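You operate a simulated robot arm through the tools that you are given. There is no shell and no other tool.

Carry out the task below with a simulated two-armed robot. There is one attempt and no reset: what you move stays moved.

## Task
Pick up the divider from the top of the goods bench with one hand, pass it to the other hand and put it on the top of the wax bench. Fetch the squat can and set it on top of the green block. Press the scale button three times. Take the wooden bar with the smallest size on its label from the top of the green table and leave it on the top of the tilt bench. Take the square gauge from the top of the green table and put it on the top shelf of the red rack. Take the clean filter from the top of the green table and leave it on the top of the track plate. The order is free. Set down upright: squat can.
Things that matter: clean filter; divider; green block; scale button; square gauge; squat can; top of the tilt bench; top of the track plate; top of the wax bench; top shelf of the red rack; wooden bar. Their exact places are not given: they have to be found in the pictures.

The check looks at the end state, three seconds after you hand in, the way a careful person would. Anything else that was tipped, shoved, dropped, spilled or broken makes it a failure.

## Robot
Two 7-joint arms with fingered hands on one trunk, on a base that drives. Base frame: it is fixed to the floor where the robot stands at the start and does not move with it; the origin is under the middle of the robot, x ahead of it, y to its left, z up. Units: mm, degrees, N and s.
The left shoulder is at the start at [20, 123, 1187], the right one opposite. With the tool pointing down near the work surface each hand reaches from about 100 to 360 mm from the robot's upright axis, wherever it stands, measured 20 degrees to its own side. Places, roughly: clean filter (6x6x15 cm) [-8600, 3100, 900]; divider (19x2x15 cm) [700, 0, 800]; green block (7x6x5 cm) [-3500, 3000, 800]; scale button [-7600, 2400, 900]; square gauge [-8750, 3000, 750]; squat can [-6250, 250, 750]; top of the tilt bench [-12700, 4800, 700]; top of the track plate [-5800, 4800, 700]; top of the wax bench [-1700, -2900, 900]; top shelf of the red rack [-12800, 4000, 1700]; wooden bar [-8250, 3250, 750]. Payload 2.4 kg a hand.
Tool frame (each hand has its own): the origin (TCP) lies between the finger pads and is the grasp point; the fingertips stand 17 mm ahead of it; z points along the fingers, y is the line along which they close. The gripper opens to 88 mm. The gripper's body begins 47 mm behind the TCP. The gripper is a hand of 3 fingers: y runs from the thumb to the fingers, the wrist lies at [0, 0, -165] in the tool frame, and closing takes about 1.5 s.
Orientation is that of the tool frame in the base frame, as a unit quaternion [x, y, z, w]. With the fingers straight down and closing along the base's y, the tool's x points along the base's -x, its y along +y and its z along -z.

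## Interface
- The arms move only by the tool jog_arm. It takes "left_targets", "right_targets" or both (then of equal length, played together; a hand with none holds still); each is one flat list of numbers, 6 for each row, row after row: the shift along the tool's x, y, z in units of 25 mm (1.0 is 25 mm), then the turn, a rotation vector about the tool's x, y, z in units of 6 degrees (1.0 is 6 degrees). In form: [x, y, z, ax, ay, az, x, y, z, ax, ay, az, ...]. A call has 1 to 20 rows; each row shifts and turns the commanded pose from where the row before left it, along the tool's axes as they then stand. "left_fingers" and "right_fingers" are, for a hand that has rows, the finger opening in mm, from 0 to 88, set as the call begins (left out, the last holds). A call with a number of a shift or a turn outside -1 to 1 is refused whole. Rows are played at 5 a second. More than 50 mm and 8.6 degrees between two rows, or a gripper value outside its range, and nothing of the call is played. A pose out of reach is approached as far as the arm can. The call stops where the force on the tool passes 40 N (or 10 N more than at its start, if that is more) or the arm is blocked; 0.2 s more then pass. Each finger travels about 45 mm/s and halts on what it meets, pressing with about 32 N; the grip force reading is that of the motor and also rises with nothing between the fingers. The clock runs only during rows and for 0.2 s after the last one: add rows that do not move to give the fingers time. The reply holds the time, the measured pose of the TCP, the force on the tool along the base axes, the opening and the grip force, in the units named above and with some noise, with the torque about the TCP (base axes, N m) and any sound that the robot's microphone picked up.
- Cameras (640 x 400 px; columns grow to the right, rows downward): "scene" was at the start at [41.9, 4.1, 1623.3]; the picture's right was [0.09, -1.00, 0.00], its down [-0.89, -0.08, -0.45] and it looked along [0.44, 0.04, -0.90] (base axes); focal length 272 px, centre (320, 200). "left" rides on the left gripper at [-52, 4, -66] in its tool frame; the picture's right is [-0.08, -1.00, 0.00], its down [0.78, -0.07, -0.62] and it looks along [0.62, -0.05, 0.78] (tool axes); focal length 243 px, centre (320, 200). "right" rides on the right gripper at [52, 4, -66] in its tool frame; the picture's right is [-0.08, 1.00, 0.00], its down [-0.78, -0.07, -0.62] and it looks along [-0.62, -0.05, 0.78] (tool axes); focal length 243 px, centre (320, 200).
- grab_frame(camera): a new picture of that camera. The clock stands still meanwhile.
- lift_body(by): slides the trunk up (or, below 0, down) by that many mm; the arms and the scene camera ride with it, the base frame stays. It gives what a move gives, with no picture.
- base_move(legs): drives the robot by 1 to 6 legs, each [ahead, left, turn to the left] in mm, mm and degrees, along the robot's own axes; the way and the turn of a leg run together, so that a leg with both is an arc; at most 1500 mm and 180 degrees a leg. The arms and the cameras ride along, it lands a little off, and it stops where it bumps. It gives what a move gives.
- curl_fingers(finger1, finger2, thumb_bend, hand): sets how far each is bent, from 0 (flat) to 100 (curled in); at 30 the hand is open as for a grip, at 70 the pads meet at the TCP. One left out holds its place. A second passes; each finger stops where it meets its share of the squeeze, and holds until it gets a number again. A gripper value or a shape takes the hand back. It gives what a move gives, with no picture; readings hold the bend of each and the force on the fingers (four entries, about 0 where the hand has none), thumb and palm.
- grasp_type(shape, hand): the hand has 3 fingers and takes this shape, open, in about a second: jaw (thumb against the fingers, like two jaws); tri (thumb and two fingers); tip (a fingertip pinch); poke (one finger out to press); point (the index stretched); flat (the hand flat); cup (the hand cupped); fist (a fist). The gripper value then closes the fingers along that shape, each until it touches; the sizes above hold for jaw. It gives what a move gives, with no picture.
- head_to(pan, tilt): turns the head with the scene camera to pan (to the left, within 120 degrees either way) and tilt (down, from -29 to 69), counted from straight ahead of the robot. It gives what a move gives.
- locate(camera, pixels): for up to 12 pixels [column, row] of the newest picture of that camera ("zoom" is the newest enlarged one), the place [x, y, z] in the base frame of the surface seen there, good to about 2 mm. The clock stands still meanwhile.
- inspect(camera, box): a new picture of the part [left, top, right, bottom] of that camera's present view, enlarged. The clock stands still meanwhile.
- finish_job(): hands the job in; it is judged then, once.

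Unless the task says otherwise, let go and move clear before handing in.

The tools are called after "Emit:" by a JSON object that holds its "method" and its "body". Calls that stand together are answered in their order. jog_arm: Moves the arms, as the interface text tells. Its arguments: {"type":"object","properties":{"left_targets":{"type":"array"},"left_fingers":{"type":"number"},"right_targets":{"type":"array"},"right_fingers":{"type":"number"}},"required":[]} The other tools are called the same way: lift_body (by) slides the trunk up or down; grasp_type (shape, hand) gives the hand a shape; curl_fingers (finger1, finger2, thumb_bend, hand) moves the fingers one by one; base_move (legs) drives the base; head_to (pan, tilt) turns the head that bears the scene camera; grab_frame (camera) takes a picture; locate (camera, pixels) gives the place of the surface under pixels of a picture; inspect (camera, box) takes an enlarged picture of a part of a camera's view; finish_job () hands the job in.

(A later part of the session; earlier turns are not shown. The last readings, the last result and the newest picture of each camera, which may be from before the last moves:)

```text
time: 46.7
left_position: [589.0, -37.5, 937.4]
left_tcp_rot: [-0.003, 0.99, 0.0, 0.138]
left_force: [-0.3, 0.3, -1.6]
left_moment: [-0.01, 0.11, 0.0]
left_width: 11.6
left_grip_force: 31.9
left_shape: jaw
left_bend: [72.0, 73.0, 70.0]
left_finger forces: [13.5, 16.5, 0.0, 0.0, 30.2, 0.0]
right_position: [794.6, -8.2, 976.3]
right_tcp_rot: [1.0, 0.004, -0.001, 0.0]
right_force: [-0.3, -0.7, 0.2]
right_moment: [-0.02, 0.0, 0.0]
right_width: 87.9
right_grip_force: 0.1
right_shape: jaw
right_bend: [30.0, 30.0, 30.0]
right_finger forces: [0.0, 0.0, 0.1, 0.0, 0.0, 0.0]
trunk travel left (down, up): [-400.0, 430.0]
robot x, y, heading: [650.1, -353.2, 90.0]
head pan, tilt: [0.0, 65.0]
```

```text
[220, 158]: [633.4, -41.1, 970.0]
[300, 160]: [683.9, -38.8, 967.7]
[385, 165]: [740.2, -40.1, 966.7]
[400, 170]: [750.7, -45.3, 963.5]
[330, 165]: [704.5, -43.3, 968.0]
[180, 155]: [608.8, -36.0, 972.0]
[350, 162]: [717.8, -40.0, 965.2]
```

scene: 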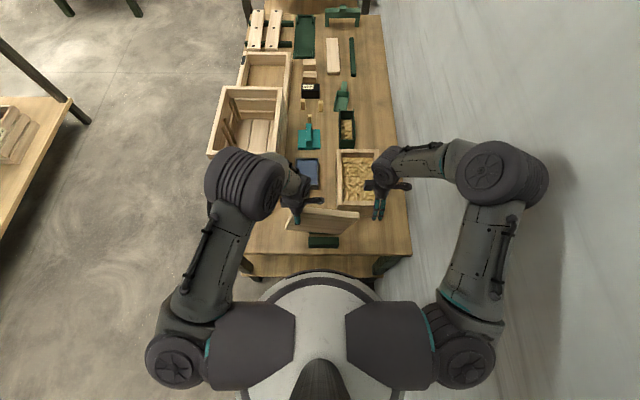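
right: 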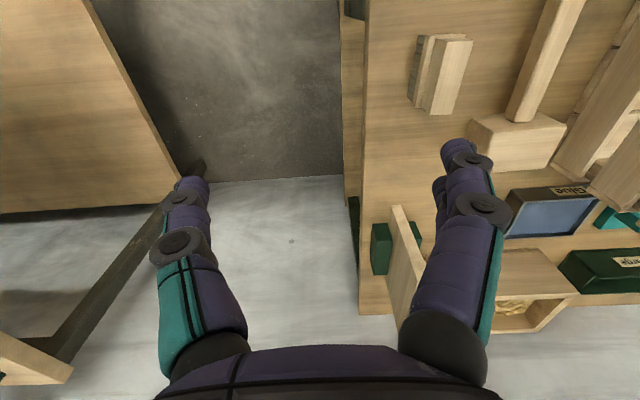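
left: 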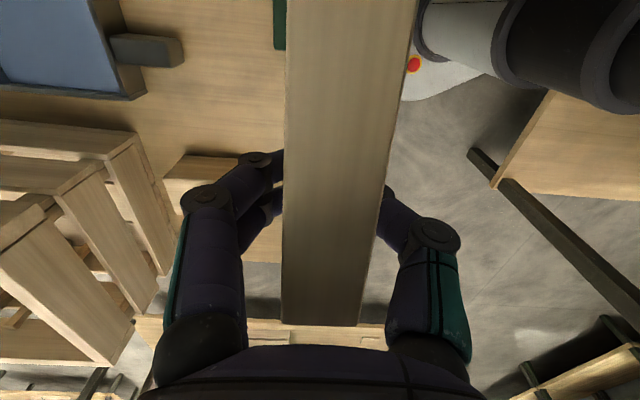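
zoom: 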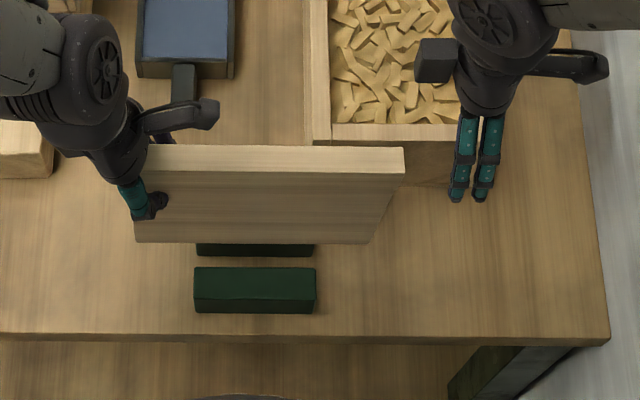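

The panel is level again (top ≈ 966–970). Now the right hand rises, moves over x≈680, y≈−38.

Emit:
{"method": "jog_arm", "body": {"right_targets": [0, 0, -1, 0, 0, 0, 0, 0, -1, 0, 0, 0, -0.92, 0.24, 0, 0, 0, 0, -0.92, 0.24, 0, 0, 0, 0, -0.92, 0.24, 0, 0, 0, 0, -0.92, 0.24, 0, 0, 0, 0, -0.92, 0.24, 0, 0, 0, 0]}}

Emit:
{"method": "inspect", "body": {"camera": "scene", "box": [260, 150, 420, 250]}}

Emit:
{"method": "grab_frame", "body": {"camera": "right"}}

```text
time: 48.3
left_position: [589.8, -38.3, 936.7]
left_tcp_rot: [-0.005, 0.99, 0.001, 0.139]
left_force: [0.2, -0.2, -2.0]
left_moment: [0.0, 0.16, -0.01]
left_width: 11.7
left_grip_force: 31.7
left_shape: jaw
left_bend: [72.0, 73.0, 70.0]
left_finger forces: [13.4, 16.6, 0.0, 0.0, 30.2, 0.0]
right_position: [679.7, -40.7, 1026.6]
right_tcp_rot: [1.0, 0.003, 0.001, 0.0]
right_force: [0.4, 0.5, 0.0]
right_moment: [-0.04, 0.0, 0.0]
right_width: 87.9
right_grip_force: 0.1
right_shape: jaw
right_bend: [30.0, 30.0, 30.0]
right_finger forces: [0.1, 0.0, 0.0, 0.0, 0.1, 0.0]
trunk travel left (down, up): [-400.0, 430.0]
robot x, y, heading: [652.0, -352.9, 90.6]
head pan, tilt: [0.0, 65.0]
```

```text
4.00 times, centred on (340, 200) of scene
```

zoom: 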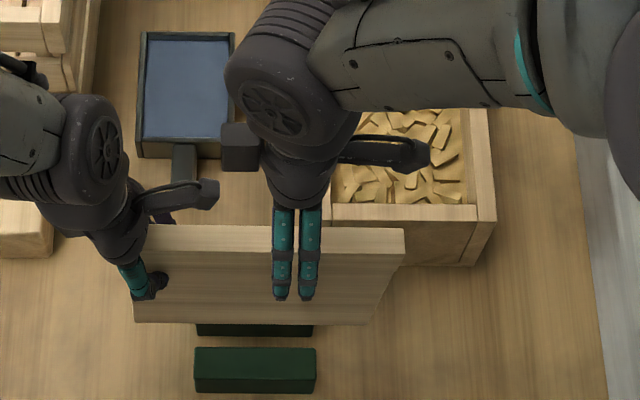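

```text
taken
```

right: 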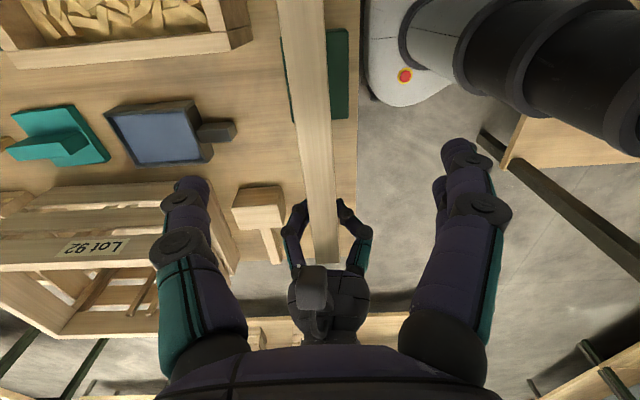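

The panel is between the right fingers. Before descending I check the gap between the left hand's camera mount (205,195) and the right hand's stub (240,150).

Emit:
{"method": "locate", "body": {"camera": "zoom", "pixels": [[208, 192], [212, 200], [215, 188], [226, 150], [225, 165], [240, 130], [240, 160], [285, 295], [306, 295]]}}

```text
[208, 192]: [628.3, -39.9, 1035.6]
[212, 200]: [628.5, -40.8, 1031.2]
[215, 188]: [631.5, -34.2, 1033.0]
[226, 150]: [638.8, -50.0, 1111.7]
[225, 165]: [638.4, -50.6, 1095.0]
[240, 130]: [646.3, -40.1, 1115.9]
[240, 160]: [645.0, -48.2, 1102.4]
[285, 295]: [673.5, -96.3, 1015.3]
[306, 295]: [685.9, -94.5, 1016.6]
```

The clearance between stub (x≥637) and left camera mount (x≤632) would be thin, so I shift the right hand 9 mm to the right first, then descend to z≈938.

Emit:
{"method": "jog_arm", "body": {"right_targets": [0.36, -0.05, 0, 0, 0, 0, 0, 0, 0.7, 0, 0, 0, 0, 0, 0.7, 0, 0, 0, 0, 0, 0.7, 0, 0, 0, 0, 0, 0.7, 0, 0, 0, 0, 0, 0.7, 0, 0, 0]}}

Emit:
{"method": "inspect", "body": {"camera": "scene", "box": [260, 150, 420, 250]}}

Emit:
{"method": "grab_frame", "body": {"camera": "right"}}

```text
time: 49.7
left_position: [588.9, -37.0, 936.9]
left_tcp_rot: [-0.004, 0.99, 0.0, 0.139]
left_force: [-0.2, 0.2, -1.8]
left_moment: [0.01, 0.16, -0.01]
left_width: 11.6
left_grip_force: 32.2
left_shape: jaw
left_bend: [72.0, 73.0, 70.0]
left_finger forces: [13.5, 16.7, 0.0, 0.0, 30.2, 0.1]
right_position: [688.8, -37.5, 937.8]
right_tcp_rot: [1.0, 0.004, 0.0, 0.0]
right_force: [0.1, 0.0, 0.3]
right_moment: [-0.01, 0.0, -0.01]
right_width: 88.0
right_grip_force: 0.1
right_shape: jaw
right_bend: [30.0, 30.0, 30.0]
right_finger forces: [0.1, 0.1, 0.1, 0.1, 0.0, 0.0]
trunk travel left (down, up): [-400.0, 430.0]
robot x, y, heading: [651.7, -355.7, 90.4]
head pan, tilt: [0.0, 65.0]
```

```text
4.00 times, centred on (340, 200) of scene
```

zoom: 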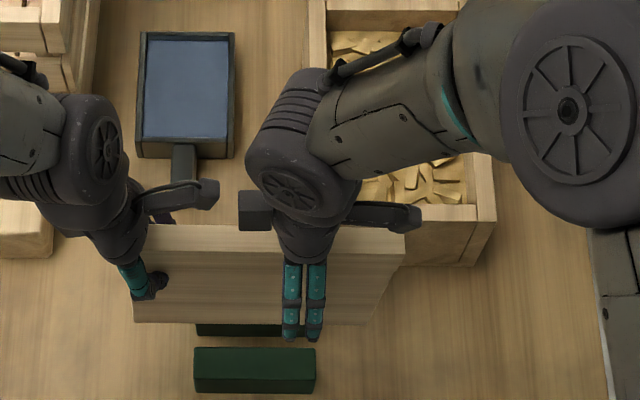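

```text
taken
```

right: 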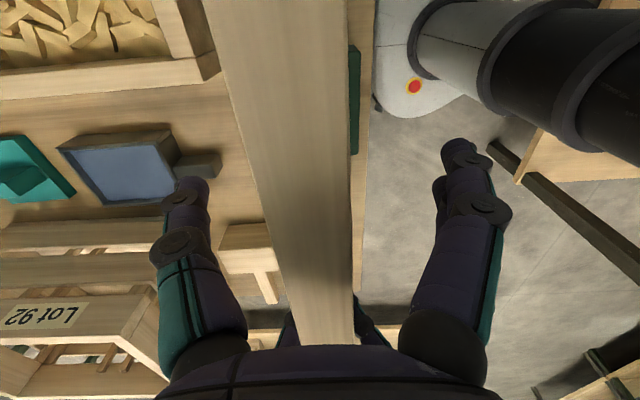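

The right fingers straddle the panel at (689, −38, 938) with no contact. I close the right hand.

Emit:
{"method": "jog_arm", "body": {"right_targets": [0, 0, 0, 0, 0, 0, 0, 0, 0, 0, 0, 0, 0, 0, 0, 0, 0, 0, 0, 0, 0, 0, 0, 0, 0, 0, 0, 0, 0, 0, 0, 0, 0, 0, 0, 0, 0, 0, 0, 0, 0, 0, 0, 0, 0, 0, 0, 0, 0, 0, 0, 0, 0, 0], "right_fingers": 0}}

```text
time: 51.7
left_position: [588.8, -37.9, 936.7]
left_tcp_rot: [-0.003, 0.99, 0.0, 0.138]
left_force: [-0.7, -0.6, -0.5]
left_moment: [-0.01, 0.11, 0.02]
left_width: 11.9
left_grip_force: 31.9
left_shape: jaw
left_bend: [72.0, 73.0, 70.0]
left_finger forces: [13.7, 16.7, 0.1, 0.0, 30.3, 0.0]
right_position: [688.0, -38.1, 938.7]
right_tcp_rot: [1.0, 0.004, -0.001, 0.0]
right_force: [-0.6, 0.7, -0.2]
right_moment: [-0.01, 0.03, -0.01]
right_width: 12.0
right_grip_force: 32.3
right_shape: jaw
right_bend: [72.0, 72.0, 70.0]
right_finger forces: [14.6, 14.3, 0.0, 0.1, 29.0, 0.0]
trunk travel left (down, up): [-400.0, 430.0]
robot x, y, heading: [648.6, -354.9, 90.1]
head pan, tilt: [0.0, 65.0]
```

Both hands hold the panel now. I open the left hand, wait, and draw it back up along its own axis.

Emit:
{"method": "jog_arm", "body": {"left_targets": [0, 0, 0, 0, 0, 0, 0, 0, 0, 0, 0, 0, 0, 0, 0, 0, 0, 0, 0, 0, 0, 0, 0, 0, 0, 0, 0, 0, 0, 0, 0, 0, 0, 0, 0, 0], "left_fingers": 88}}

Emit:
{"method": "inspect", "body": {"camera": "scene", "box": [260, 150, 420, 250]}}

```text
time: 53.1
left_position: [589.1, -37.9, 937.1]
left_tcp_rot: [-0.004, 0.99, 0.001, 0.138]
left_force: [-0.7, -0.4, 0.9]
left_moment: [0.02, 0.02, 0.02]
left_width: 87.8
left_grip_force: 0.0
left_shape: jaw
left_bend: [30.0, 30.0, 30.0]
left_finger forces: [0.1, 0.0, 0.1, 0.0, 0.1, 0.1]
right_position: [687.8, -37.7, 938.9]
right_tcp_rot: [1.0, 0.003, 0.0, 0.0]
right_force: [0.2, -0.1, -0.3]
right_moment: [-0.02, -0.02, -0.02]
right_width: 11.8
right_grip_force: 32.1
right_shape: jaw
right_bend: [72.0, 72.0, 70.0]
right_finger forces: [15.3, 14.6, 0.0, 0.0, 29.8, 0.1]
trunk travel left (down, up): [-400.0, 430.0]
robot x, y, heading: [652.6, -353.6, 90.2]
head pan, tilt: [0.0, 65.0]
```

```text
4.00 times, centred on (340, 200) of scene
```

zoom: 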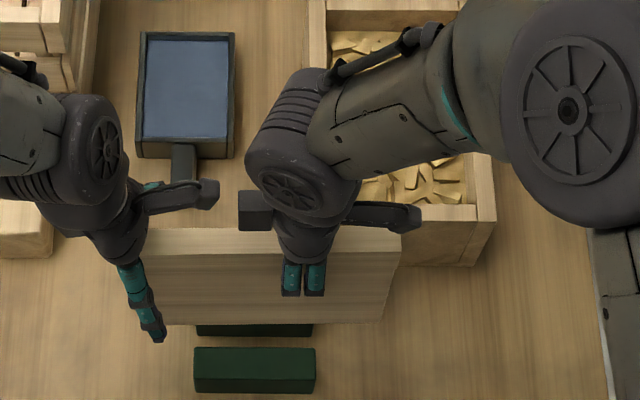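

The left hand is open. I now withdraw it upward and outward.

Emit:
{"method": "jog_arm", "body": {"left_targets": [0, 0, -1, 0, 0, 0, 0, 0, -1, 0, 0, 0, 0, 0, -1, 0, 0, 0, 1, 0, 0, 0, 0, 0, 1, 0, 0, 0, 0, 0, 1, 0, 0, 0, 0, 0, 1, 0, 0, 0, 0, 0]}}

Emit:
{"method": "inspect", "body": {"camera": "scene", "box": [240, 150, 400, 250]}}

Emit:
{"method": "locate", "body": {"camera": "zoom", "pixels": [[230, 240], [300, 240], [360, 240], [440, 240], [470, 240], [480, 247]]}}

```text
time: 54.7
left_position: [473.6, -38.2, 982.3]
left_tcp_rot: [-0.004, 0.99, 0.0, 0.138]
left_force: [-0.3, 0.6, -0.2]
left_moment: [-0.01, -0.01, -0.01]
left_width: 87.9
left_grip_force: 0.1
left_shape: jaw
left_bend: [30.0, 30.0, 30.0]
left_finger forces: [0.1, 0.0, 0.1, 0.0, 0.1, 0.0]
right_position: [688.6, -38.2, 939.4]
right_tcp_rot: [1.0, 0.004, 0.001, 0.0]
right_force: [0.1, -0.2, -0.5]
right_moment: [0.0, -0.08, 0.0]
right_width: 12.1
right_grip_force: 32.1
right_shape: jaw
right_bend: [72.0, 72.0, 70.0]
right_finger forces: [15.3, 14.6, 0.1, 0.1, 29.8, 0.0]
trunk travel left (down, up): [-400.0, 430.0]
robot x, y, heading: [650.6, -354.6, 90.5]
head pan, tilt: [0.0, 65.0]
```

```text
4.00 times, centred on (320, 200) of scene
```

zoom: 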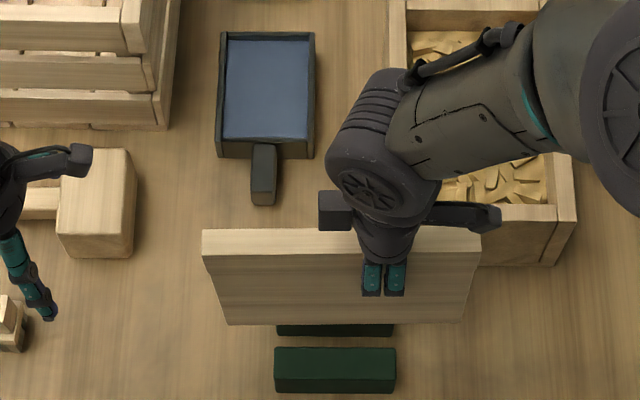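

```text
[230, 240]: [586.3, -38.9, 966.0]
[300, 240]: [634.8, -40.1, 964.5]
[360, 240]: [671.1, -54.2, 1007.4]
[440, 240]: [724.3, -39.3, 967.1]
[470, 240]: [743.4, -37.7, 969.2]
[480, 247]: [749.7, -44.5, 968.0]
```

The panel hangs level in the right hand (top z 965–969). I raise the trunk 200 mm for clearance, then back out of the gap and look over the way to the wax bench.

Emit:
{"method": "lift_body", "body": {"by": 200}}

Emit:
{"method": "base_move", "body": {"legs": [[0, 1100, 0], [0, 0, -90], [0, 0, -90]]}}

Emit:
{"method": "head_to", "body": {"pan": -25, "tilt": 25}}

Emit:
{"method": "grab_frame", "body": {"camera": "scene"}}

```text
time: 56.9
left_position: [474.3, -38.5, 1181.4]
left_tcp_rot: [-0.003, 0.99, 0.001, 0.138]
left_force: [0.3, -0.1, 0.7]
left_moment: [0.01, 0.02, 0.03]
left_width: 88.0
left_grip_force: 0.1
left_shape: jaw
left_bend: [30.0, 30.0, 30.0]
left_finger forces: [0.1, 0.0, 0.0, 0.1, 0.0, 0.1]
right_position: [687.3, -37.7, 1138.8]
right_tcp_rot: [1.0, 0.004, 0.001, 0.0]
right_force: [0.2, 0.1, -1.7]
right_moment: [0.03, -0.06, 0.01]
right_width: 11.8
right_grip_force: 31.6
right_shape: jaw
right_bend: [72.0, 72.0, 70.0]
right_finger forces: [15.3, 14.6, 0.0, 0.1, 30.0, 0.1]
trunk travel left (down, up): [-600.0, 230.0]
robot x, y, heading: [650.3, -351.7, 90.4]
head pan, tilt: [0.0, 65.0]
```

```text
time: 70.2
left_position: [-273.6, -678.8, 1181.4]
left_tcp_rot: [0.99, 0.006, -0.138, 0.001]
left_force: [-0.4, 0.3, 0.2]
left_moment: [0.0, -0.04, 0.05]
left_width: 87.9
left_grip_force: 0.0
left_shape: jaw
left_bend: [30.0, 30.0, 30.0]
left_finger forces: [0.0, 0.0, 0.0, 0.0, 0.0, 0.1]
right_position: [-491.1, -682.0, 1138.8]
right_tcp_rot: [-0.006, 1.0, 0.0, 0.0]
right_force: [0.5, 0.4, -2.6]
right_moment: [0.01, 0.04, 0.0]
right_width: 11.6
right_grip_force: 31.4
right_shape: jaw
right_bend: [72.0, 72.0, 70.0]
right_finger forces: [14.7, 13.9, 0.0, 0.1, 28.7, 0.0]
trunk travel left (down, up): [-600.0, 230.0]
robot x, y, heading: [-454.4, -364.5, -89.3]
head pan, tilt: [0.0, 65.0]
```

```text
time: 71.3
left_position: [-274.6, -679.5, 1181.9]
left_tcp_rot: [0.99, 0.007, -0.14, 0.001]
left_force: [-0.9, 0.4, 0.2]
left_moment: [0.0, -0.03, -0.02]
left_width: 87.9
left_grip_force: 0.2
left_shape: jaw
left_bend: [30.0, 30.0, 30.0]
left_finger forces: [0.0, 0.0, 0.0, 0.0, 0.0, 0.1]
right_position: [-489.7, -680.7, 1137.8]
right_tcp_rot: [-0.006, 1.0, 0.0, 0.001]
right_force: [0.2, -0.1, -1.7]
right_moment: [-0.01, 0.07, 0.02]
right_width: 11.7
right_grip_force: 32.3
right_shape: jaw
right_bend: [72.0, 72.0, 70.0]
right_finger forces: [14.8, 14.0, 0.1, 0.1, 28.6, 0.1]
trunk travel left (down, up): [-600.0, 230.0]
robot x, y, heading: [-452.4, -364.3, -89.3]
head pan, tilt: [-25.0, 25.0]
```

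```text
taken
```

scene: 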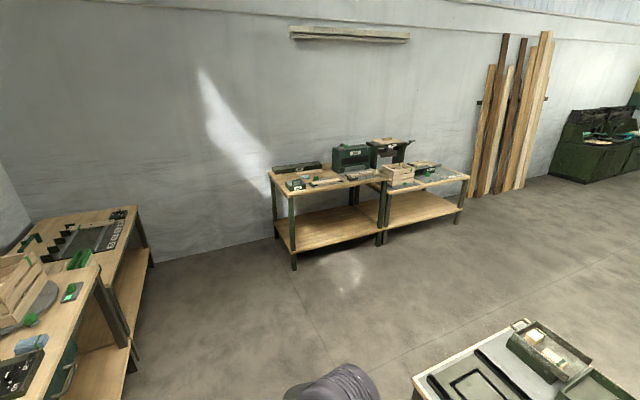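

Emit:
{"method": "locate", "body": {"camera": "scene", "pixels": [[295, 270], [415, 395], [440, 375], [120, 205], [150, 270], [270, 172], [345, 182], [520, 322]]}}

Emit:
{"method": "base_move", "body": {"legs": [[1300, 0, -0.7], [0, -1000, 0]]}}

Emit:
{"method": "head_to", "body": {"pan": 0, "tilt": 35}}

Emit:
{"method": "grab_frame", "body": {"camera": "scene"}}

```text
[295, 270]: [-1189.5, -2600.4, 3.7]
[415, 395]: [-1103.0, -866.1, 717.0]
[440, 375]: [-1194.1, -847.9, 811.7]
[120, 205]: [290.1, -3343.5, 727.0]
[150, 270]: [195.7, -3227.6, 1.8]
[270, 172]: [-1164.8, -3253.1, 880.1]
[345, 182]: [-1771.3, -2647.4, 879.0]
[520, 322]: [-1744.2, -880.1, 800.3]
```

```text
time: 82.7
left_position: [-1270.8, -1997.1, 1181.6]
left_tcp_rot: [0.991, 0.0, -0.137, -0.001]
left_force: [-0.1, -0.4, -0.4]
left_moment: [0.0, 0.02, -0.02]
left_width: 87.9
left_grip_force: 0.0
left_shape: jaw
left_bend: [30.0, 30.0, 30.0]
left_finger forces: [0.0, 0.1, 0.1, 0.1, 0.0, 0.0]
right_position: [-1485.5, -1995.8, 1137.9]
right_tcp_rot: [0.0, 1.0, 0.0, 0.0]
right_force: [0.1, 0.7, -2.7]
right_moment: [-0.02, 0.03, 0.01]
right_width: 11.4
right_grip_force: 31.9
right_shape: jaw
right_bend: [72.0, 72.0, 70.0]
right_finger forces: [14.9, 13.9, 0.1, 0.0, 28.8, 0.0]
trunk travel left (down, up): [-600.0, 230.0]
robot x, y, heading: [-1445.5, -1679.4, -89.8]
head pan, tilt: [-25.0, 25.0]
```

```text
time: 83.5
left_position: [-1269.8, -1996.2, 1181.3]
left_tcp_rot: [0.99, 0.001, -0.138, 0.0]
left_force: [0.5, 0.1, -0.6]
left_moment: [-0.02, 0.03, -0.01]
left_width: 87.9
left_grip_force: 0.1
left_shape: jaw
left_bend: [30.0, 30.0, 30.0]
left_finger forces: [0.0, 0.0, 0.0, 0.0, 0.0, 0.0]
right_position: [-1483.5, -1995.7, 1138.2]
right_tcp_rot: [0.0, 1.0, 0.0, 0.0]
right_force: [0.2, -0.5, -2.9]
right_moment: [-0.01, 0.06, 0.01]
right_width: 11.6
right_grip_force: 31.7
right_shape: jaw
right_bend: [72.0, 72.0, 70.0]
right_finger forces: [14.7, 13.8, 0.1, 0.1, 28.7, 0.1]
trunk travel left (down, up): [-600.0, 230.0]
robot x, y, heading: [-1447.7, -1677.6, -89.9]
head pan, tilt: [0.0, 35.0]
```

```text
taken
```

scene: 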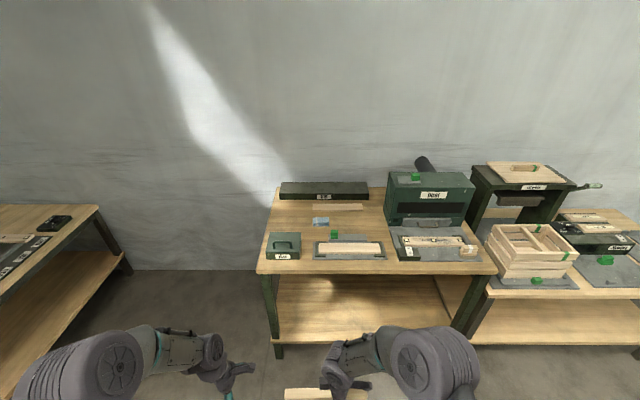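

Emit:
{"method": "inspect", "body": {"camera": "scene", "box": [250, 170, 506, 330]}}

Emit:
{"method": "locate", "body": {"camera": "scene", "pixels": [[285, 268], [310, 250], [345, 222], [285, 215], [310, 268], [400, 268], [385, 257], [315, 258], [315, 240], [380, 240], [300, 238], [260, 270]]}}

```text
2.50 times, centred on (378, 250) of scene
```

zoom: 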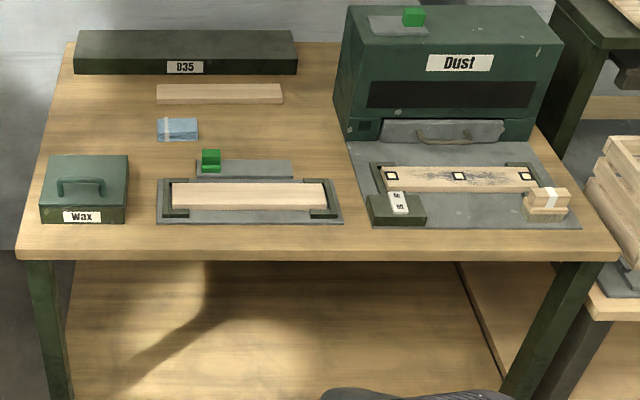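

```text
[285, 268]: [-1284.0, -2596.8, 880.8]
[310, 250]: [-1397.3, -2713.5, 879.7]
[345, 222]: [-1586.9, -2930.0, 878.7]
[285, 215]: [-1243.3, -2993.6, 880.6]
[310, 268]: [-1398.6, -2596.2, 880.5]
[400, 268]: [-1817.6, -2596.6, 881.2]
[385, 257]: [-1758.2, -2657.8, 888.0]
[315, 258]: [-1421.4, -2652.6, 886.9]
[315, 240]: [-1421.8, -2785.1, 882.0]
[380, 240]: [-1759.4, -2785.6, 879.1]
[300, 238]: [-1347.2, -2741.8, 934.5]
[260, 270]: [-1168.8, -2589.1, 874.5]
```

The wax bench's front strip is crowded, but its left end (x ≈ −1170…−1330, behind the Wax box and in front of the D35 box) is free. I'll drive round to the bench's left end and face it.

Emit:
{"method": "base_move", "body": {"legs": [[0, 750, 0], [0, 0, -90], [0, 1230, 0]]}}

Emit:
{"method": "head_to", "body": {"pan": 0, "tilt": 40}}

Emit:
{"method": "grab_frame", "body": {"camera": "scene"}}

```text
time: 97.1
left_position: [-985.8, -3099.1, 1181.6]
left_tcp_rot: [0.712, -0.689, -0.1, -0.097]
left_force: [1.0, 0.5, 0.7]
left_moment: [-0.04, 0.01, -0.01]
left_width: 87.9
left_grip_force: 0.1
left_shape: jaw
left_bend: [30.0, 30.0, 30.0]
left_finger forces: [0.0, 0.0, 0.0, 0.0, 0.0, 0.1]
right_position: [-991.1, -2884.0, 1139.0]
right_tcp_rot: [0.695, 0.719, 0.0, 0.0]
right_force: [0.0, 0.6, -1.6]
right_moment: [0.04, 0.01, 0.0]
right_width: 11.3
right_grip_force: 32.1
right_shape: jaw
right_bend: [72.0, 72.0, 70.0]
right_finger forces: [14.6, 13.8, 0.0, 0.0, 28.4, 0.1]
trunk travel left (down, up): [-600.0, 230.0]
robot x, y, heading: [-675.3, -2913.5, -178.3]
head pan, tilt: [0.0, 35.0]
```

```text
time: 97.8
left_position: [-986.1, -3097.4, 1180.5]
left_tcp_rot: [0.712, -0.689, -0.1, -0.096]
left_force: [-0.2, -0.4, 0.8]
left_moment: [0.0, 0.0, 0.01]
left_width: 88.0
left_grip_force: 0.1
left_shape: jaw
left_bend: [30.0, 30.0, 30.0]
left_finger forces: [0.0, 0.0, 0.1, 0.1, 0.0, 0.0]
right_position: [-991.5, -2884.0, 1137.5]
right_tcp_rot: [0.695, 0.719, 0.0, 0.0]
right_force: [0.8, -0.8, -2.3]
right_moment: [0.03, 0.01, -0.02]
right_width: 11.6
right_grip_force: 32.0
right_shape: jaw
right_bend: [72.0, 72.0, 70.0]
right_finger forces: [14.7, 13.8, 0.0, 0.1, 28.6, 0.1]
trunk travel left (down, up): [-600.0, 230.0]
robot x, y, heading: [-679.9, -2913.7, -177.9]
head pan, tilt: [0.0, 40.0]
```

```text
taken
```

scene: 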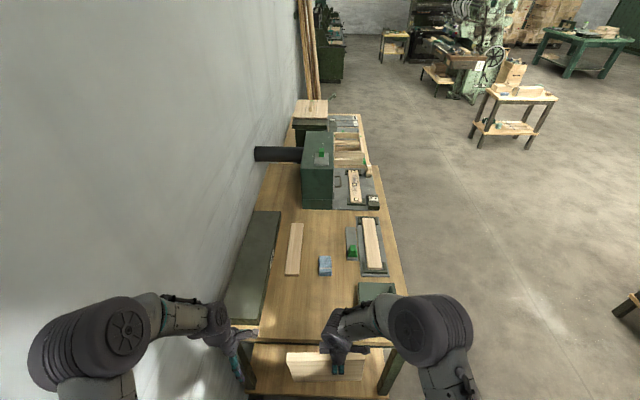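

Emit:
{"method": "locate", "body": {"camera": "scene", "pixels": [[280, 338], [345, 345], [285, 276], [300, 276], [318, 276], [331, 276], [260, 325], [358, 300], [380, 338], [300, 320], [340, 320], [320, 300]]}}

Emit:
{"method": "inspect", "body": {"camera": "scene", "box": [210, 200, 450, 350]}}

```text
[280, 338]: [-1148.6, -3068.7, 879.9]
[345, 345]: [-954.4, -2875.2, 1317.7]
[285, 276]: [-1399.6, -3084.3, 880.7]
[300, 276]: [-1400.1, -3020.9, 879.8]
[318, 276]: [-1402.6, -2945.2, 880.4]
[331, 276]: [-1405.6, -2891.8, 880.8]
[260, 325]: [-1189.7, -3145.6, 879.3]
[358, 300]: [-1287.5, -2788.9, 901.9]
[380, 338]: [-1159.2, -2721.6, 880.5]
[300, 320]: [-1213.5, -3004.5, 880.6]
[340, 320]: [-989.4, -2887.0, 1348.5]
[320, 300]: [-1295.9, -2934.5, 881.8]
```

```text
2.67 times, centred on (330, 275) of scene
```

zoom: 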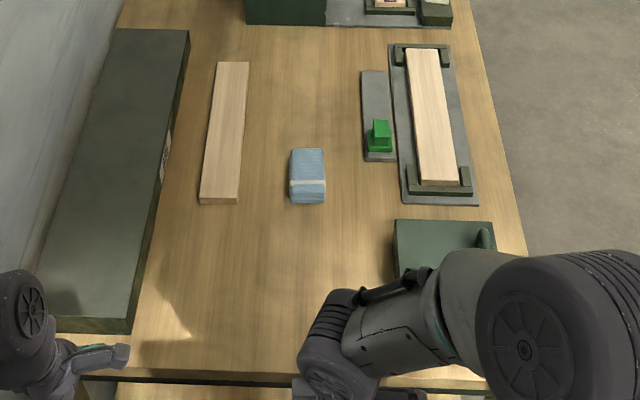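

The area x −1150…−1390, y −3130…−2790 is clear bench top. I'll drive ahead so that the panel hangs over about (−1243, −2960).

Emit:
{"method": "base_move", "body": {"legs": [[0, 0, -2.0], [0, 45, 0], [245, 0, 0]]}}

Emit:
{"method": "head_to", "body": {"pan": 0, "tilt": 62}}

Emit:
{"method": "grab_frame", "body": {"camera": "scene"}}

Emit:
{"method": "grab_frame", "body": {"camera": "right"}}

```text
time: 100.5
left_position: [-1243.0, -3130.7, 1182.0]
left_tcp_rot: [-0.699, 0.701, 0.097, 0.098]
left_force: [0.5, 0.5, 0.5]
left_moment: [0.03, 0.03, 0.02]
left_width: 87.8
left_grip_force: 0.0
left_shape: jaw
left_bend: [30.0, 30.0, 30.0]
left_finger forces: [0.0, 0.1, 0.0, 0.0, 0.1, 0.0]
right_position: [-1239.7, -2916.3, 1139.4]
right_tcp_rot: [0.708, 0.706, 0.0, 0.001]
right_force: [0.5, 0.3, -2.0]
right_moment: [0.05, 0.02, -0.01]
right_width: 11.6
right_grip_force: 32.2
right_shape: jaw
right_bend: [72.0, 72.0, 70.0]
right_finger forces: [14.8, 13.8, 0.0, 0.1, 28.8, 0.0]
trunk travel left (down, up): [-600.0, 230.0]
robot x, y, heading: [-926.2, -2957.2, 179.9]
head pan, tilt: [0.0, 40.0]
```

```text
time: 101.3
left_position: [-1241.5, -3132.1, 1183.5]
left_tcp_rot: [-0.699, 0.701, 0.098, 0.098]
left_force: [0.2, -1.1, 0.5]
left_moment: [0.0, -0.02, -0.02]
left_width: 88.0
left_grip_force: 0.1
left_shape: jaw
left_bend: [30.0, 30.0, 30.0]
left_finger forces: [0.0, 0.1, 0.0, 0.0, 0.0, 0.1]
right_position: [-1239.3, -2915.6, 1138.4]
right_tcp_rot: [0.708, 0.706, 0.0, 0.0]
right_force: [-0.1, 1.0, -2.3]
right_moment: [0.07, 0.01, 0.0]
right_width: 11.6
right_grip_force: 32.4
right_shape: jaw
right_bend: [72.0, 72.0, 70.0]
right_finger forces: [14.7, 13.9, 0.1, 0.1, 28.7, 0.1]
trunk travel left (down, up): [-600.0, 230.0]
robot x, y, heading: [-923.8, -2956.8, 179.7]
head pan, tilt: [0.0, 62.0]
```

```text
taken
```

scene: 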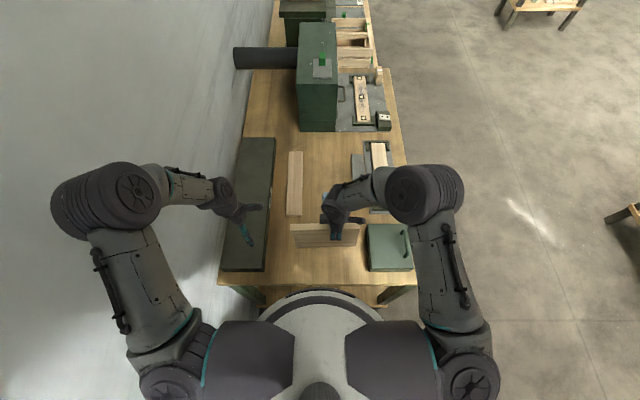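

```text
taken
```

right: 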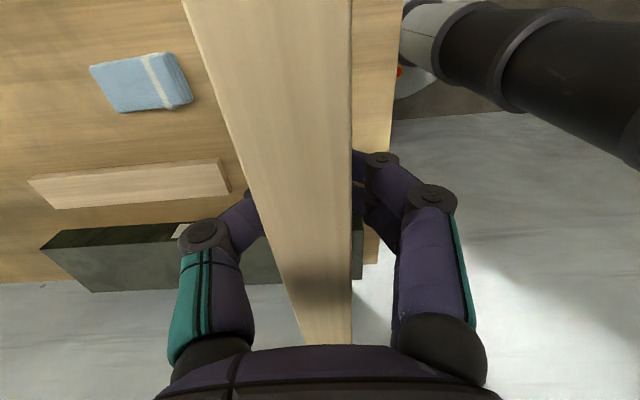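

The panel hangs over free bench top. I'll measure the panel's top edge and the bench below it before lowering.

Emit:
{"method": "inspect", "body": {"camera": "scene", "box": [260, 190, 420, 290]}}

Emit:
{"method": "locate", "body": {"camera": "zoom", "pixels": [[130, 148], [220, 145], [390, 145], [400, 150], [140, 225], [240, 235], [350, 225], [250, 300], [420, 200], [430, 280]]}}

```text
4.00 times, centred on (340, 240) of scene
```

zoom: 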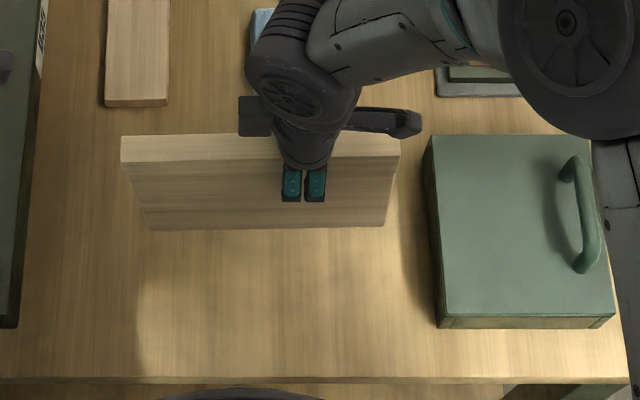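

```text
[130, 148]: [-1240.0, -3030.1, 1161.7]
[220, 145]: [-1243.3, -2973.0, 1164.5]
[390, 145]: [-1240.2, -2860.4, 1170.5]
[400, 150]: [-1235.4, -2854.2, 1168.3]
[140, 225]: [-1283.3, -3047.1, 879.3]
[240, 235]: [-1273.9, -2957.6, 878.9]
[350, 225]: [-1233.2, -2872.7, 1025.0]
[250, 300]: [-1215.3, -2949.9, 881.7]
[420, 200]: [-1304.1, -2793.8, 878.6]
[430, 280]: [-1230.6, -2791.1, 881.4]
```

The panel is tilted 2.4° (left side low). I level it and lower to just above the bench.

Emit:
{"method": "jog_arm", "body": {"right_targets": [0, 0, 0, 0, -0.4, 0, 0, 0, 0.8, 0, 0, 0, 0, 0, 0.8, 0, 0, 0, 0, 0, 0.8, 0, 0, 0, 0, 0, 0.8, 0, 0, 0, 0, 0, 0.8, 0, 0, 0, 0, 0, 0.8, 0, 0, 0]}}

Emit:
{"method": "inspect", "body": {"camera": "scene", "box": [260, 190, 420, 290]}}

Emit:
{"method": "locate", "body": {"camera": "zoom", "pixels": [[150, 160], [220, 160], [360, 160], [170, 220], [340, 220]]}}

```text
time: 103.0
left_position: [-1241.3, -3130.6, 1182.3]
left_tcp_rot: [-0.7, 0.701, 0.098, 0.097]
left_force: [-0.2, -0.8, 0.3]
left_moment: [0.01, 0.03, 0.0]
left_width: 88.1
left_grip_force: 0.1
left_shape: jaw
left_bend: [30.0, 30.0, 30.0]
left_finger forces: [0.1, 0.1, 0.1, 0.0, 0.0, 0.1]
right_position: [-1240.2, -2922.0, 1019.1]
right_tcp_rot: [0.708, 0.706, -0.015, 0.015]
right_force: [0.3, -0.7, -1.5]
right_moment: [0.09, 0.01, 0.0]
right_width: 11.8
right_grip_force: 32.3
right_shape: jaw
right_bend: [72.0, 72.0, 70.0]
right_finger forces: [14.9, 13.9, 0.0, 0.1, 28.7, 0.0]
trunk travel left (down, up): [-600.0, 230.0]
robot x, y, heading: [-919.9, -2959.7, 180.0]
head pan, tilt: [0.0, 62.0]
```

```text
4.00 times, centred on (340, 240) of scene
```

zoom: 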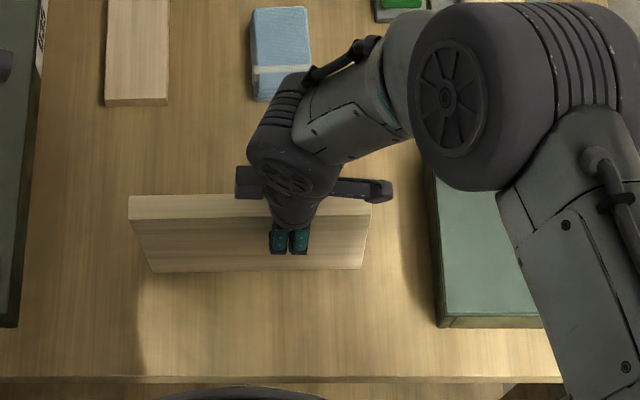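

```text
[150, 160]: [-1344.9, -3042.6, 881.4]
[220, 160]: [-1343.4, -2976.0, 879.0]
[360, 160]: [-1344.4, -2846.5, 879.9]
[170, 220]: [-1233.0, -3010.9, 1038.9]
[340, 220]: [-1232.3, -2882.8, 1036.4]
```

Emit:
{"method": "locate", "body": {"camera": "zoom", "pixels": [[140, 207], [225, 207], [350, 210], [366, 210], [140, 199], [360, 204], [160, 268], [355, 264]]}}

```text
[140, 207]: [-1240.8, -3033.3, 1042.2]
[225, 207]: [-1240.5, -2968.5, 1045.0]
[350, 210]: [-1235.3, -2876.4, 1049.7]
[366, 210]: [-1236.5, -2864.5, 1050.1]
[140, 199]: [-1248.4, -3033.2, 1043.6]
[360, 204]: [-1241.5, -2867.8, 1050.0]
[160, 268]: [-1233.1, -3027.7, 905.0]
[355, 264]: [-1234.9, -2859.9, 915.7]
```

The panel still slopes ~2.7° (it creeps in the grip). I correct again and lower in small steps.

Emit:
{"method": "jog_arm", "body": {"right_targets": [0, 0, 0, 0, -0.22, 0, 0, 0, 0, 0, -0.22, 0, 0, 0, 0.2, 0, 0, 0, 0, 0, 0.2, 0, 0, 0]}}

Emit:
{"method": "inspect", "body": {"camera": "scene", "box": [260, 190, 420, 290]}}

Emit:
{"method": "locate", "body": {"camera": "zoom", "pixels": [[140, 212], [225, 212], [350, 215], [362, 215], [160, 268], [350, 268]]}}

```text
time: 104.0
left_position: [-1241.9, -3131.8, 1181.9]
left_tcp_rot: [-0.699, 0.701, 0.097, 0.097]
left_force: [-0.5, -0.6, 0.0]
left_moment: [-0.01, -0.02, -0.03]
left_width: 87.9
left_grip_force: 0.0
left_shape: jaw
left_bend: [30.0, 30.0, 30.0]
left_finger forces: [0.0, 0.0, 0.0, 0.1, 0.0, 0.0]
right_position: [-1240.1, -2921.5, 1008.8]
right_tcp_rot: [0.708, 0.705, -0.03, 0.03]
right_force: [0.3, -0.4, -2.1]
right_moment: [0.05, 0.02, 0.01]
right_width: 11.6
right_grip_force: 31.9
right_shape: jaw
right_bend: [72.0, 72.0, 70.0]
right_finger forces: [14.8, 13.9, 0.0, 0.0, 28.7, 0.1]
trunk travel left (down, up): [-600.0, 230.0]
robot x, y, heading: [-921.0, -2955.7, 179.8]
head pan, tilt: [0.0, 62.0]
```

```text
4.00 times, centred on (340, 240) of scene
```

zoom: 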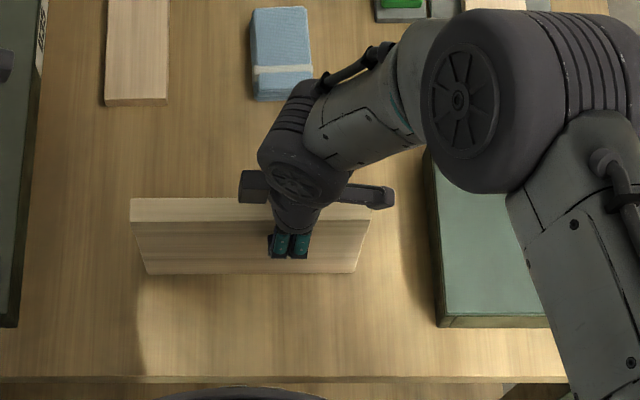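

```text
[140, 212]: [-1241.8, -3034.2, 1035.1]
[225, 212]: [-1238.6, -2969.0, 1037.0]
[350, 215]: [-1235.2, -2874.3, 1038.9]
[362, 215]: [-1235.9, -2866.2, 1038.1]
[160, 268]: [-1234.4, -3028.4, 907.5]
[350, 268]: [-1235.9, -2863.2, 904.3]
```

Now nearly level (1.2°), bottom about 5 mm above the bench. I lower in 2 mm steps watching the force.

Emit:
{"method": "jog_arm", "body": {"right_targets": [0, 0, 0.08, 0, 0, 0, 0, 0, 0.08, 0, 0, 0]}}

Emit:
{"method": "jog_arm", "body": {"right_targets": [0, 0, 0.08, 0, 0, 0]}}

```text
time: 104.5
left_position: [-1241.3, -3130.7, 1182.2]
left_tcp_rot: [-0.699, 0.701, 0.098, 0.098]
left_force: [-0.4, 0.4, -0.2]
left_moment: [-0.01, 0.01, -0.02]
left_width: 88.2
left_grip_force: 0.1
left_shape: jaw
left_bend: [30.0, 30.0, 30.0]
left_finger forces: [0.0, 0.1, 0.0, 0.0, 0.0, 0.0]
right_position: [-1239.8, -2922.2, 1004.6]
right_tcp_rot: [0.707, 0.705, -0.031, 0.031]
right_force: [1.1, 0.2, -1.7]
right_moment: [0.07, -0.03, 0.01]
right_width: 11.6
right_grip_force: 32.0
right_shape: jaw
right_bend: [72.0, 72.0, 70.0]
right_finger forces: [14.9, 13.9, 0.0, 0.0, 28.7, 0.1]
trunk travel left (down, up): [-600.0, 230.0]
robot x, y, heading: [-923.4, -2953.7, 179.8]
head pan, tilt: [0.0, 62.0]
```

```text
time: 105.0
left_position: [-1241.2, -3131.3, 1182.0]
left_tcp_rot: [-0.7, 0.701, 0.098, 0.098]
left_force: [0.1, -0.3, -1.1]
left_moment: [0.02, 0.0, -0.03]
left_width: 87.9
left_grip_force: 0.0
left_shape: jaw
left_bend: [30.0, 30.0, 30.0]
left_finger forces: [0.1, 0.1, 0.0, 0.0, 0.1, 0.0]
right_position: [-1240.1, -2923.0, 1002.9]
right_tcp_rot: [0.707, 0.706, -0.031, 0.03]
right_force: [0.4, -0.9, -1.6]
right_moment: [0.06, -0.02, 0.02]
right_width: 11.4
right_grip_force: 31.8
right_shape: jaw
right_bend: [72.0, 72.0, 70.0]
right_finger forces: [14.9, 13.9, 0.0, 0.0, 28.8, 0.0]
trunk travel left (down, up): [-600.0, 230.0]
robot x, y, heading: [-923.8, -2955.9, 179.8]
head pan, tilt: [0.0, 62.0]
```

No contact yet (force still −1.6 N, moment 0.06). I continue in small steps.

Emit:
{"method": "jog_arm", "body": {"right_targets": [0, 0, 0.08, 0, 0, 0]}}

Emit:
{"method": "jog_arm", "body": {"right_targets": [0, 0, 0.06, 0, 0, 0]}}

```text
time: 105.3
left_position: [-1241.1, -3130.4, 1181.9]
left_tcp_rot: [-0.699, 0.702, 0.098, 0.098]
left_force: [-0.2, -0.1, -1.3]
left_moment: [0.01, 0.04, -0.03]
left_width: 87.9
left_grip_force: 0.0
left_shape: jaw
left_bend: [30.0, 30.0, 30.0]
left_finger forces: [0.1, 0.0, 0.0, 0.0, 0.1, 0.0]
right_position: [-1239.6, -2923.2, 1001.7]
right_tcp_rot: [0.707, 0.706, -0.033, 0.03]
right_force: [-0.4, 0.1, 5.8]
right_moment: [0.03, 0.01, -0.03]
right_width: 11.6
right_grip_force: 32.1
right_shape: jaw
right_bend: [73.0, 72.0, 70.0]
right_finger forces: [16.0, 14.2, 0.1, 0.1, 30.7, 0.1]
trunk travel left (down, up): [-600.0, 230.0]
robot x, y, heading: [-922.8, -2961.8, 180.0]
head pan, tilt: [0.0, 62.0]
```

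```text
time: 105.8
left_position: [-1240.6, -3131.8, 1183.0]
left_tcp_rot: [-0.699, 0.702, 0.097, 0.098]
left_force: [-0.8, 0.4, -0.8]
left_moment: [0.02, -0.01, -0.03]
left_width: 88.0
left_grip_force: 0.1
left_shape: jaw
left_bend: [30.0, 30.0, 30.0]
left_finger forces: [0.1, 0.0, 0.1, 0.0, 0.1, 0.0]
right_position: [-1239.6, -2922.4, 1001.4]
right_tcp_rot: [0.707, 0.706, -0.032, 0.032]
right_force: [-1.1, 1.4, 17.2]
right_moment: [0.05, 0.04, -0.01]
right_width: 12.2
right_grip_force: 32.3
right_shape: jaw
right_bend: [73.0, 73.0, 70.0]
right_finger forces: [17.5, 15.6, 0.1, 0.1, 34.6, 0.0]
trunk travel left (down, up): [-600.0, 230.0]
robot x, y, heading: [-924.4, -2962.3, 180.0]
head pan, tilt: [0.0, 62.0]
```

The panel stands on the bench (17 N up). I relieve the pressure slightly and open the hand.

Emit:
{"method": "jog_arm", "body": {"right_targets": [0, 0, -0.04, 0, 0, 0, 0, 0, 0, 0, 0, 0]}}

Emit:
{"method": "jog_arm", "body": {"right_targets": [0, 0, 0, 0, 0, 0, 0, 0, 0, 0, 0, 0, 0, 0, 0, 0, 0, 0, 0, 0, 0, 0, 0, 0, 0, 0, 0, 0, 0, 0, 0, 0, 0, 0, 0, 0], "right_fingers": 88}}

Emit:
{"method": "inspect", "body": {"camera": "scene", "box": [260, 190, 420, 290]}}

Emit:
{"method": "grab_frame", "body": {"camera": "right"}}

```text
time: 106.3
left_position: [-1240.5, -3130.3, 1181.7]
left_tcp_rot: [-0.7, 0.7, 0.098, 0.097]
left_force: [-1.0, -0.6, -0.4]
left_moment: [-0.02, 0.03, 0.04]
left_width: 87.8
left_grip_force: 0.0
left_shape: jaw
left_bend: [30.0, 30.0, 30.0]
left_finger forces: [0.0, 0.0, 0.0, 0.0, 0.1, 0.0]
right_position: [-1240.1, -2923.7, 1000.1]
right_tcp_rot: [0.707, 0.706, -0.031, 0.031]
right_force: [-2.2, 0.6, 13.8]
right_moment: [0.06, 0.08, 0.0]
right_width: 12.5
right_grip_force: 32.1
right_shape: jaw
right_bend: [73.0, 73.0, 70.0]
right_finger forces: [17.4, 15.6, 0.1, 0.0, 34.5, 0.0]
trunk travel left (down, up): [-600.0, 230.0]
robot x, y, heading: [-921.5, -2955.4, 179.9]
head pan, tilt: [0.0, 62.0]
```

```text
time: 107.8
left_position: [-1242.0, -3131.5, 1183.5]
left_tcp_rot: [-0.7, 0.701, 0.097, 0.098]
left_force: [0.0, 0.2, -0.2]
left_moment: [-0.03, 0.01, 0.03]
left_width: 88.1
left_grip_force: 0.1
left_shape: jaw
left_bend: [30.0, 30.0, 30.0]
left_finger forces: [0.1, 0.0, 0.0, 0.1, 0.0, 0.0]
right_position: [-1238.7, -2923.5, 1000.8]
right_tcp_rot: [0.707, 0.706, -0.031, 0.031]
right_force: [0.4, -0.2, 0.3]
right_moment: [0.02, -0.02, 0.05]
right_width: 87.8
right_grip_force: 0.1
right_shape: jaw
right_bend: [30.0, 30.0, 30.0]
right_finger forces: [0.0, 0.0, 0.0, 0.1, 0.1, 0.1]
trunk travel left (down, up): [-600.0, 230.0]
robot x, y, heading: [-922.4, -2954.3, 179.9]
head pan, tilt: [0.0, 62.0]
```

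```text
4.00 times, centred on (340, 240) of scene
```

zoom: 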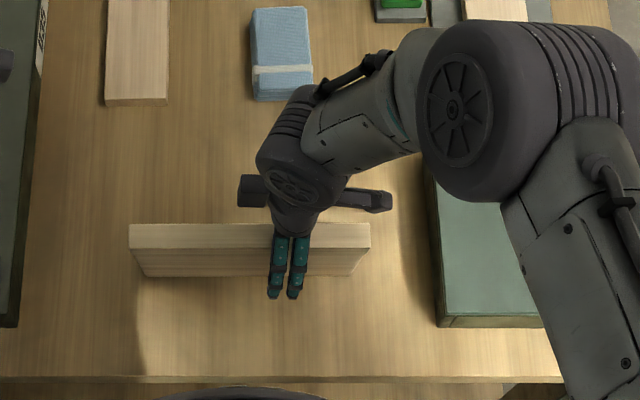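

```text
taken
```

right: 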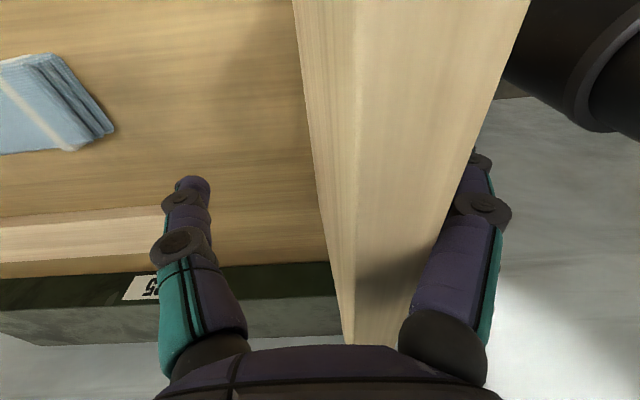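

The panel appears to have shifted toward the robot side (top edge rows 225–250). I'll measure whether it leans against the fingers.

Emit:
{"method": "locate", "body": {"camera": "zoom", "pixels": [[160, 228], [160, 245], [230, 235], [340, 235], [355, 228], [355, 245], [160, 270], [340, 270], [220, 272], [130, 240]]}}

```text
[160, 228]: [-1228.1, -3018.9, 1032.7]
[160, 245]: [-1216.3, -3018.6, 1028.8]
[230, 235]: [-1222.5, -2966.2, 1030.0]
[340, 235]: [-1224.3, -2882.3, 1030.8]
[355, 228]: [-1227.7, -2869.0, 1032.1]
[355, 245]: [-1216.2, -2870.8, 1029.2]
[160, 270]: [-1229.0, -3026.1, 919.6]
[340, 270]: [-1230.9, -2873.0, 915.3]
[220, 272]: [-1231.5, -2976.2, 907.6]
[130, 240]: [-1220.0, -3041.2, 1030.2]
```

The top has tipped toward the robot (top x≈−1216 vs bottom x≈−1231), about 8°, so it leans on the open fingers. I close the hand again to catch it.

Emit:
{"method": "jog_arm", "body": {"right_targets": [0, 0, 0, 0, 0, 0, 0, 0, 0, 0, 0, 0, 0, 0, 0, 0, 0, 0, 0, 0, 0, 0, 0, 0, 0, 0, 0, 0, 0, 0, 0, 0, 0, 0, 0, 0, 0, 0, 0, 0, 0, 0, 0, 0, 0, 0, 0, 0], "right_fingers": 5}}

Emit:
{"method": "inspect", "body": {"camera": "scene", "box": [260, 190, 420, 290]}}

Emit:
{"method": "grab_frame", "body": {"camera": "right"}}

```text
time: 109.5
left_position: [-1241.3, -3131.6, 1182.1]
left_tcp_rot: [-0.7, 0.701, 0.098, 0.097]
left_force: [-0.3, -0.9, -0.2]
left_moment: [-0.01, -0.01, 0.04]
left_width: 87.9
left_grip_force: 0.0
left_shape: jaw
left_bend: [30.0, 30.0, 30.0]
left_finger forces: [0.1, 0.1, 0.0, 0.0, 0.0, 0.0]
right_position: [-1240.1, -2922.2, 1000.2]
right_tcp_rot: [0.707, 0.706, -0.03, 0.031]
right_force: [0.8, 0.2, 0.1]
right_moment: [0.05, 0.0, 0.02]
right_width: 11.5
right_grip_force: 31.8
right_shape: jaw
right_bend: [72.0, 72.0, 70.0]
right_finger forces: [14.5, 14.3, 0.0, 0.0, 28.9, 0.0]
trunk travel left (down, up): [-600.0, 230.0]
robot x, y, heading: [-921.5, -2953.7, 179.7]
head pan, tilt: [0.0, 62.0]
```

```text
4.00 times, centred on (340, 240) of scene
```

zoom: 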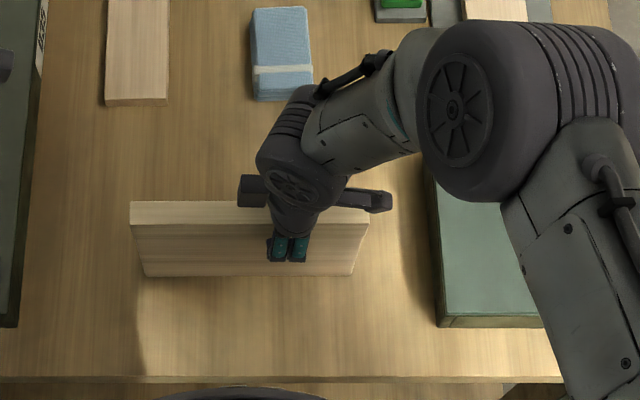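

```text
taken
```

right: 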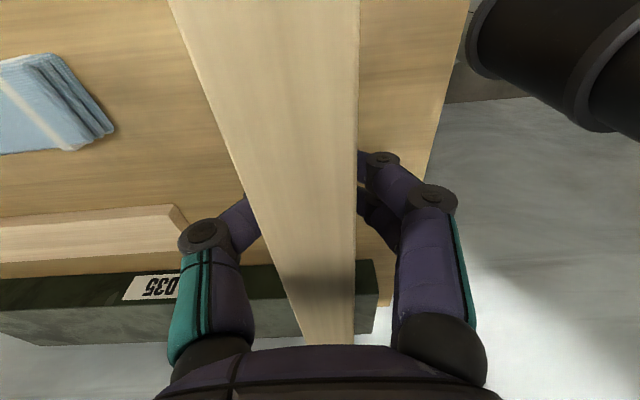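

The panel is gripped again and stands. I check how vertical and level it is now.

Emit:
{"method": "locate", "body": {"camera": "zoom", "pixels": [[160, 206], [160, 222], [230, 212], [340, 214], [355, 210], [355, 224], [160, 230], [160, 250], [160, 272], [345, 230], [345, 250], [345, 272]]}}

```text
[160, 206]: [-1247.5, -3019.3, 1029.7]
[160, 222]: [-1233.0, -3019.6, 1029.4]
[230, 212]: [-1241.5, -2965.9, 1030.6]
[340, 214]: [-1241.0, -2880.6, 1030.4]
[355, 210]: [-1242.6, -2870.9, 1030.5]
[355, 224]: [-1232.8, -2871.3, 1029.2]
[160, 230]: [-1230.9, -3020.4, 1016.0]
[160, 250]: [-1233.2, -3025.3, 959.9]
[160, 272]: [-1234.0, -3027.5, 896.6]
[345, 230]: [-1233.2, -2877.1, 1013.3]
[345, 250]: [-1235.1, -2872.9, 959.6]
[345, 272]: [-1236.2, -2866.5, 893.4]
```

The panel is level (top z 1030) but leans 1.4° toward the robot. I lift 2 mm, correct that, set down again, and will release slowly.

Emit:
{"method": "jog_arm", "body": {"right_targets": [0, 0, -0.1, 0, 0, 0, 0, 0, 0, -0.24, 0, 0, 0, 0, 0, 0, 0, 0]}}

Emit:
{"method": "inspect", "body": {"camera": "scene", "box": [260, 190, 420, 290]}}

Emit:
{"method": "locate", "body": {"camera": "zoom", "pixels": [[160, 206], [355, 210], [160, 230], [160, 250], [160, 270], [345, 230], [345, 250], [345, 270], [345, 224]]}}

```text
time: 110.3
left_position: [-1241.1, -3131.5, 1182.5]
left_tcp_rot: [-0.7, 0.701, 0.099, 0.098]
left_force: [0.0, 0.2, -0.4]
left_moment: [0.02, 0.01, 0.02]
left_width: 88.0
left_grip_force: 0.1
left_shape: jaw
left_bend: [30.0, 30.0, 30.0]
left_finger forces: [0.0, 0.0, 0.0, 0.0, 0.0, 0.1]
right_position: [-1238.6, -2923.2, 1002.7]
right_tcp_rot: [0.707, 0.706, -0.022, 0.04]
right_force: [0.9, -0.2, -1.2]
right_moment: [0.05, 0.03, -0.02]
right_width: 11.5
right_grip_force: 32.3
right_shape: jaw
right_bend: [72.0, 72.0, 70.0]
right_finger forces: [14.7, 14.4, 0.0, 0.0, 29.0, 0.0]
trunk travel left (down, up): [-600.0, 230.0]
robot x, y, heading: [-919.8, -2959.4, 179.8]
head pan, tilt: [0.0, 62.0]
```

```text
4.00 times, centred on (340, 240) of scene
```

zoom: 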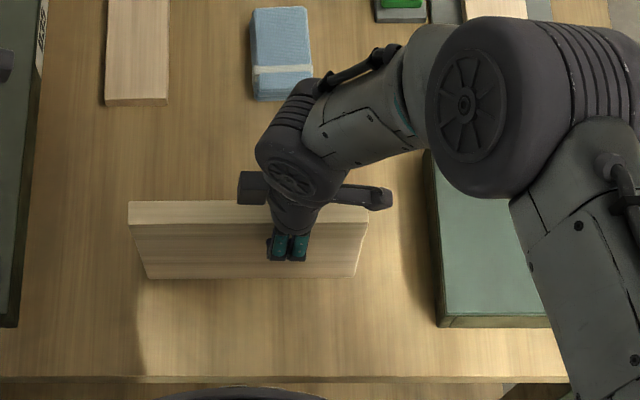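

```text
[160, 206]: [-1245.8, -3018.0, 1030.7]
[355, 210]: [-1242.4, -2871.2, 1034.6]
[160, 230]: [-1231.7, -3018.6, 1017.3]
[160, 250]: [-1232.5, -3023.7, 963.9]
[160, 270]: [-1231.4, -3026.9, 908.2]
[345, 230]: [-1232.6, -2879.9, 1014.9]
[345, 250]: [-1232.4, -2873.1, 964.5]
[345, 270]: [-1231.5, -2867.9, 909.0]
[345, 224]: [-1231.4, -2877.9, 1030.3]
```

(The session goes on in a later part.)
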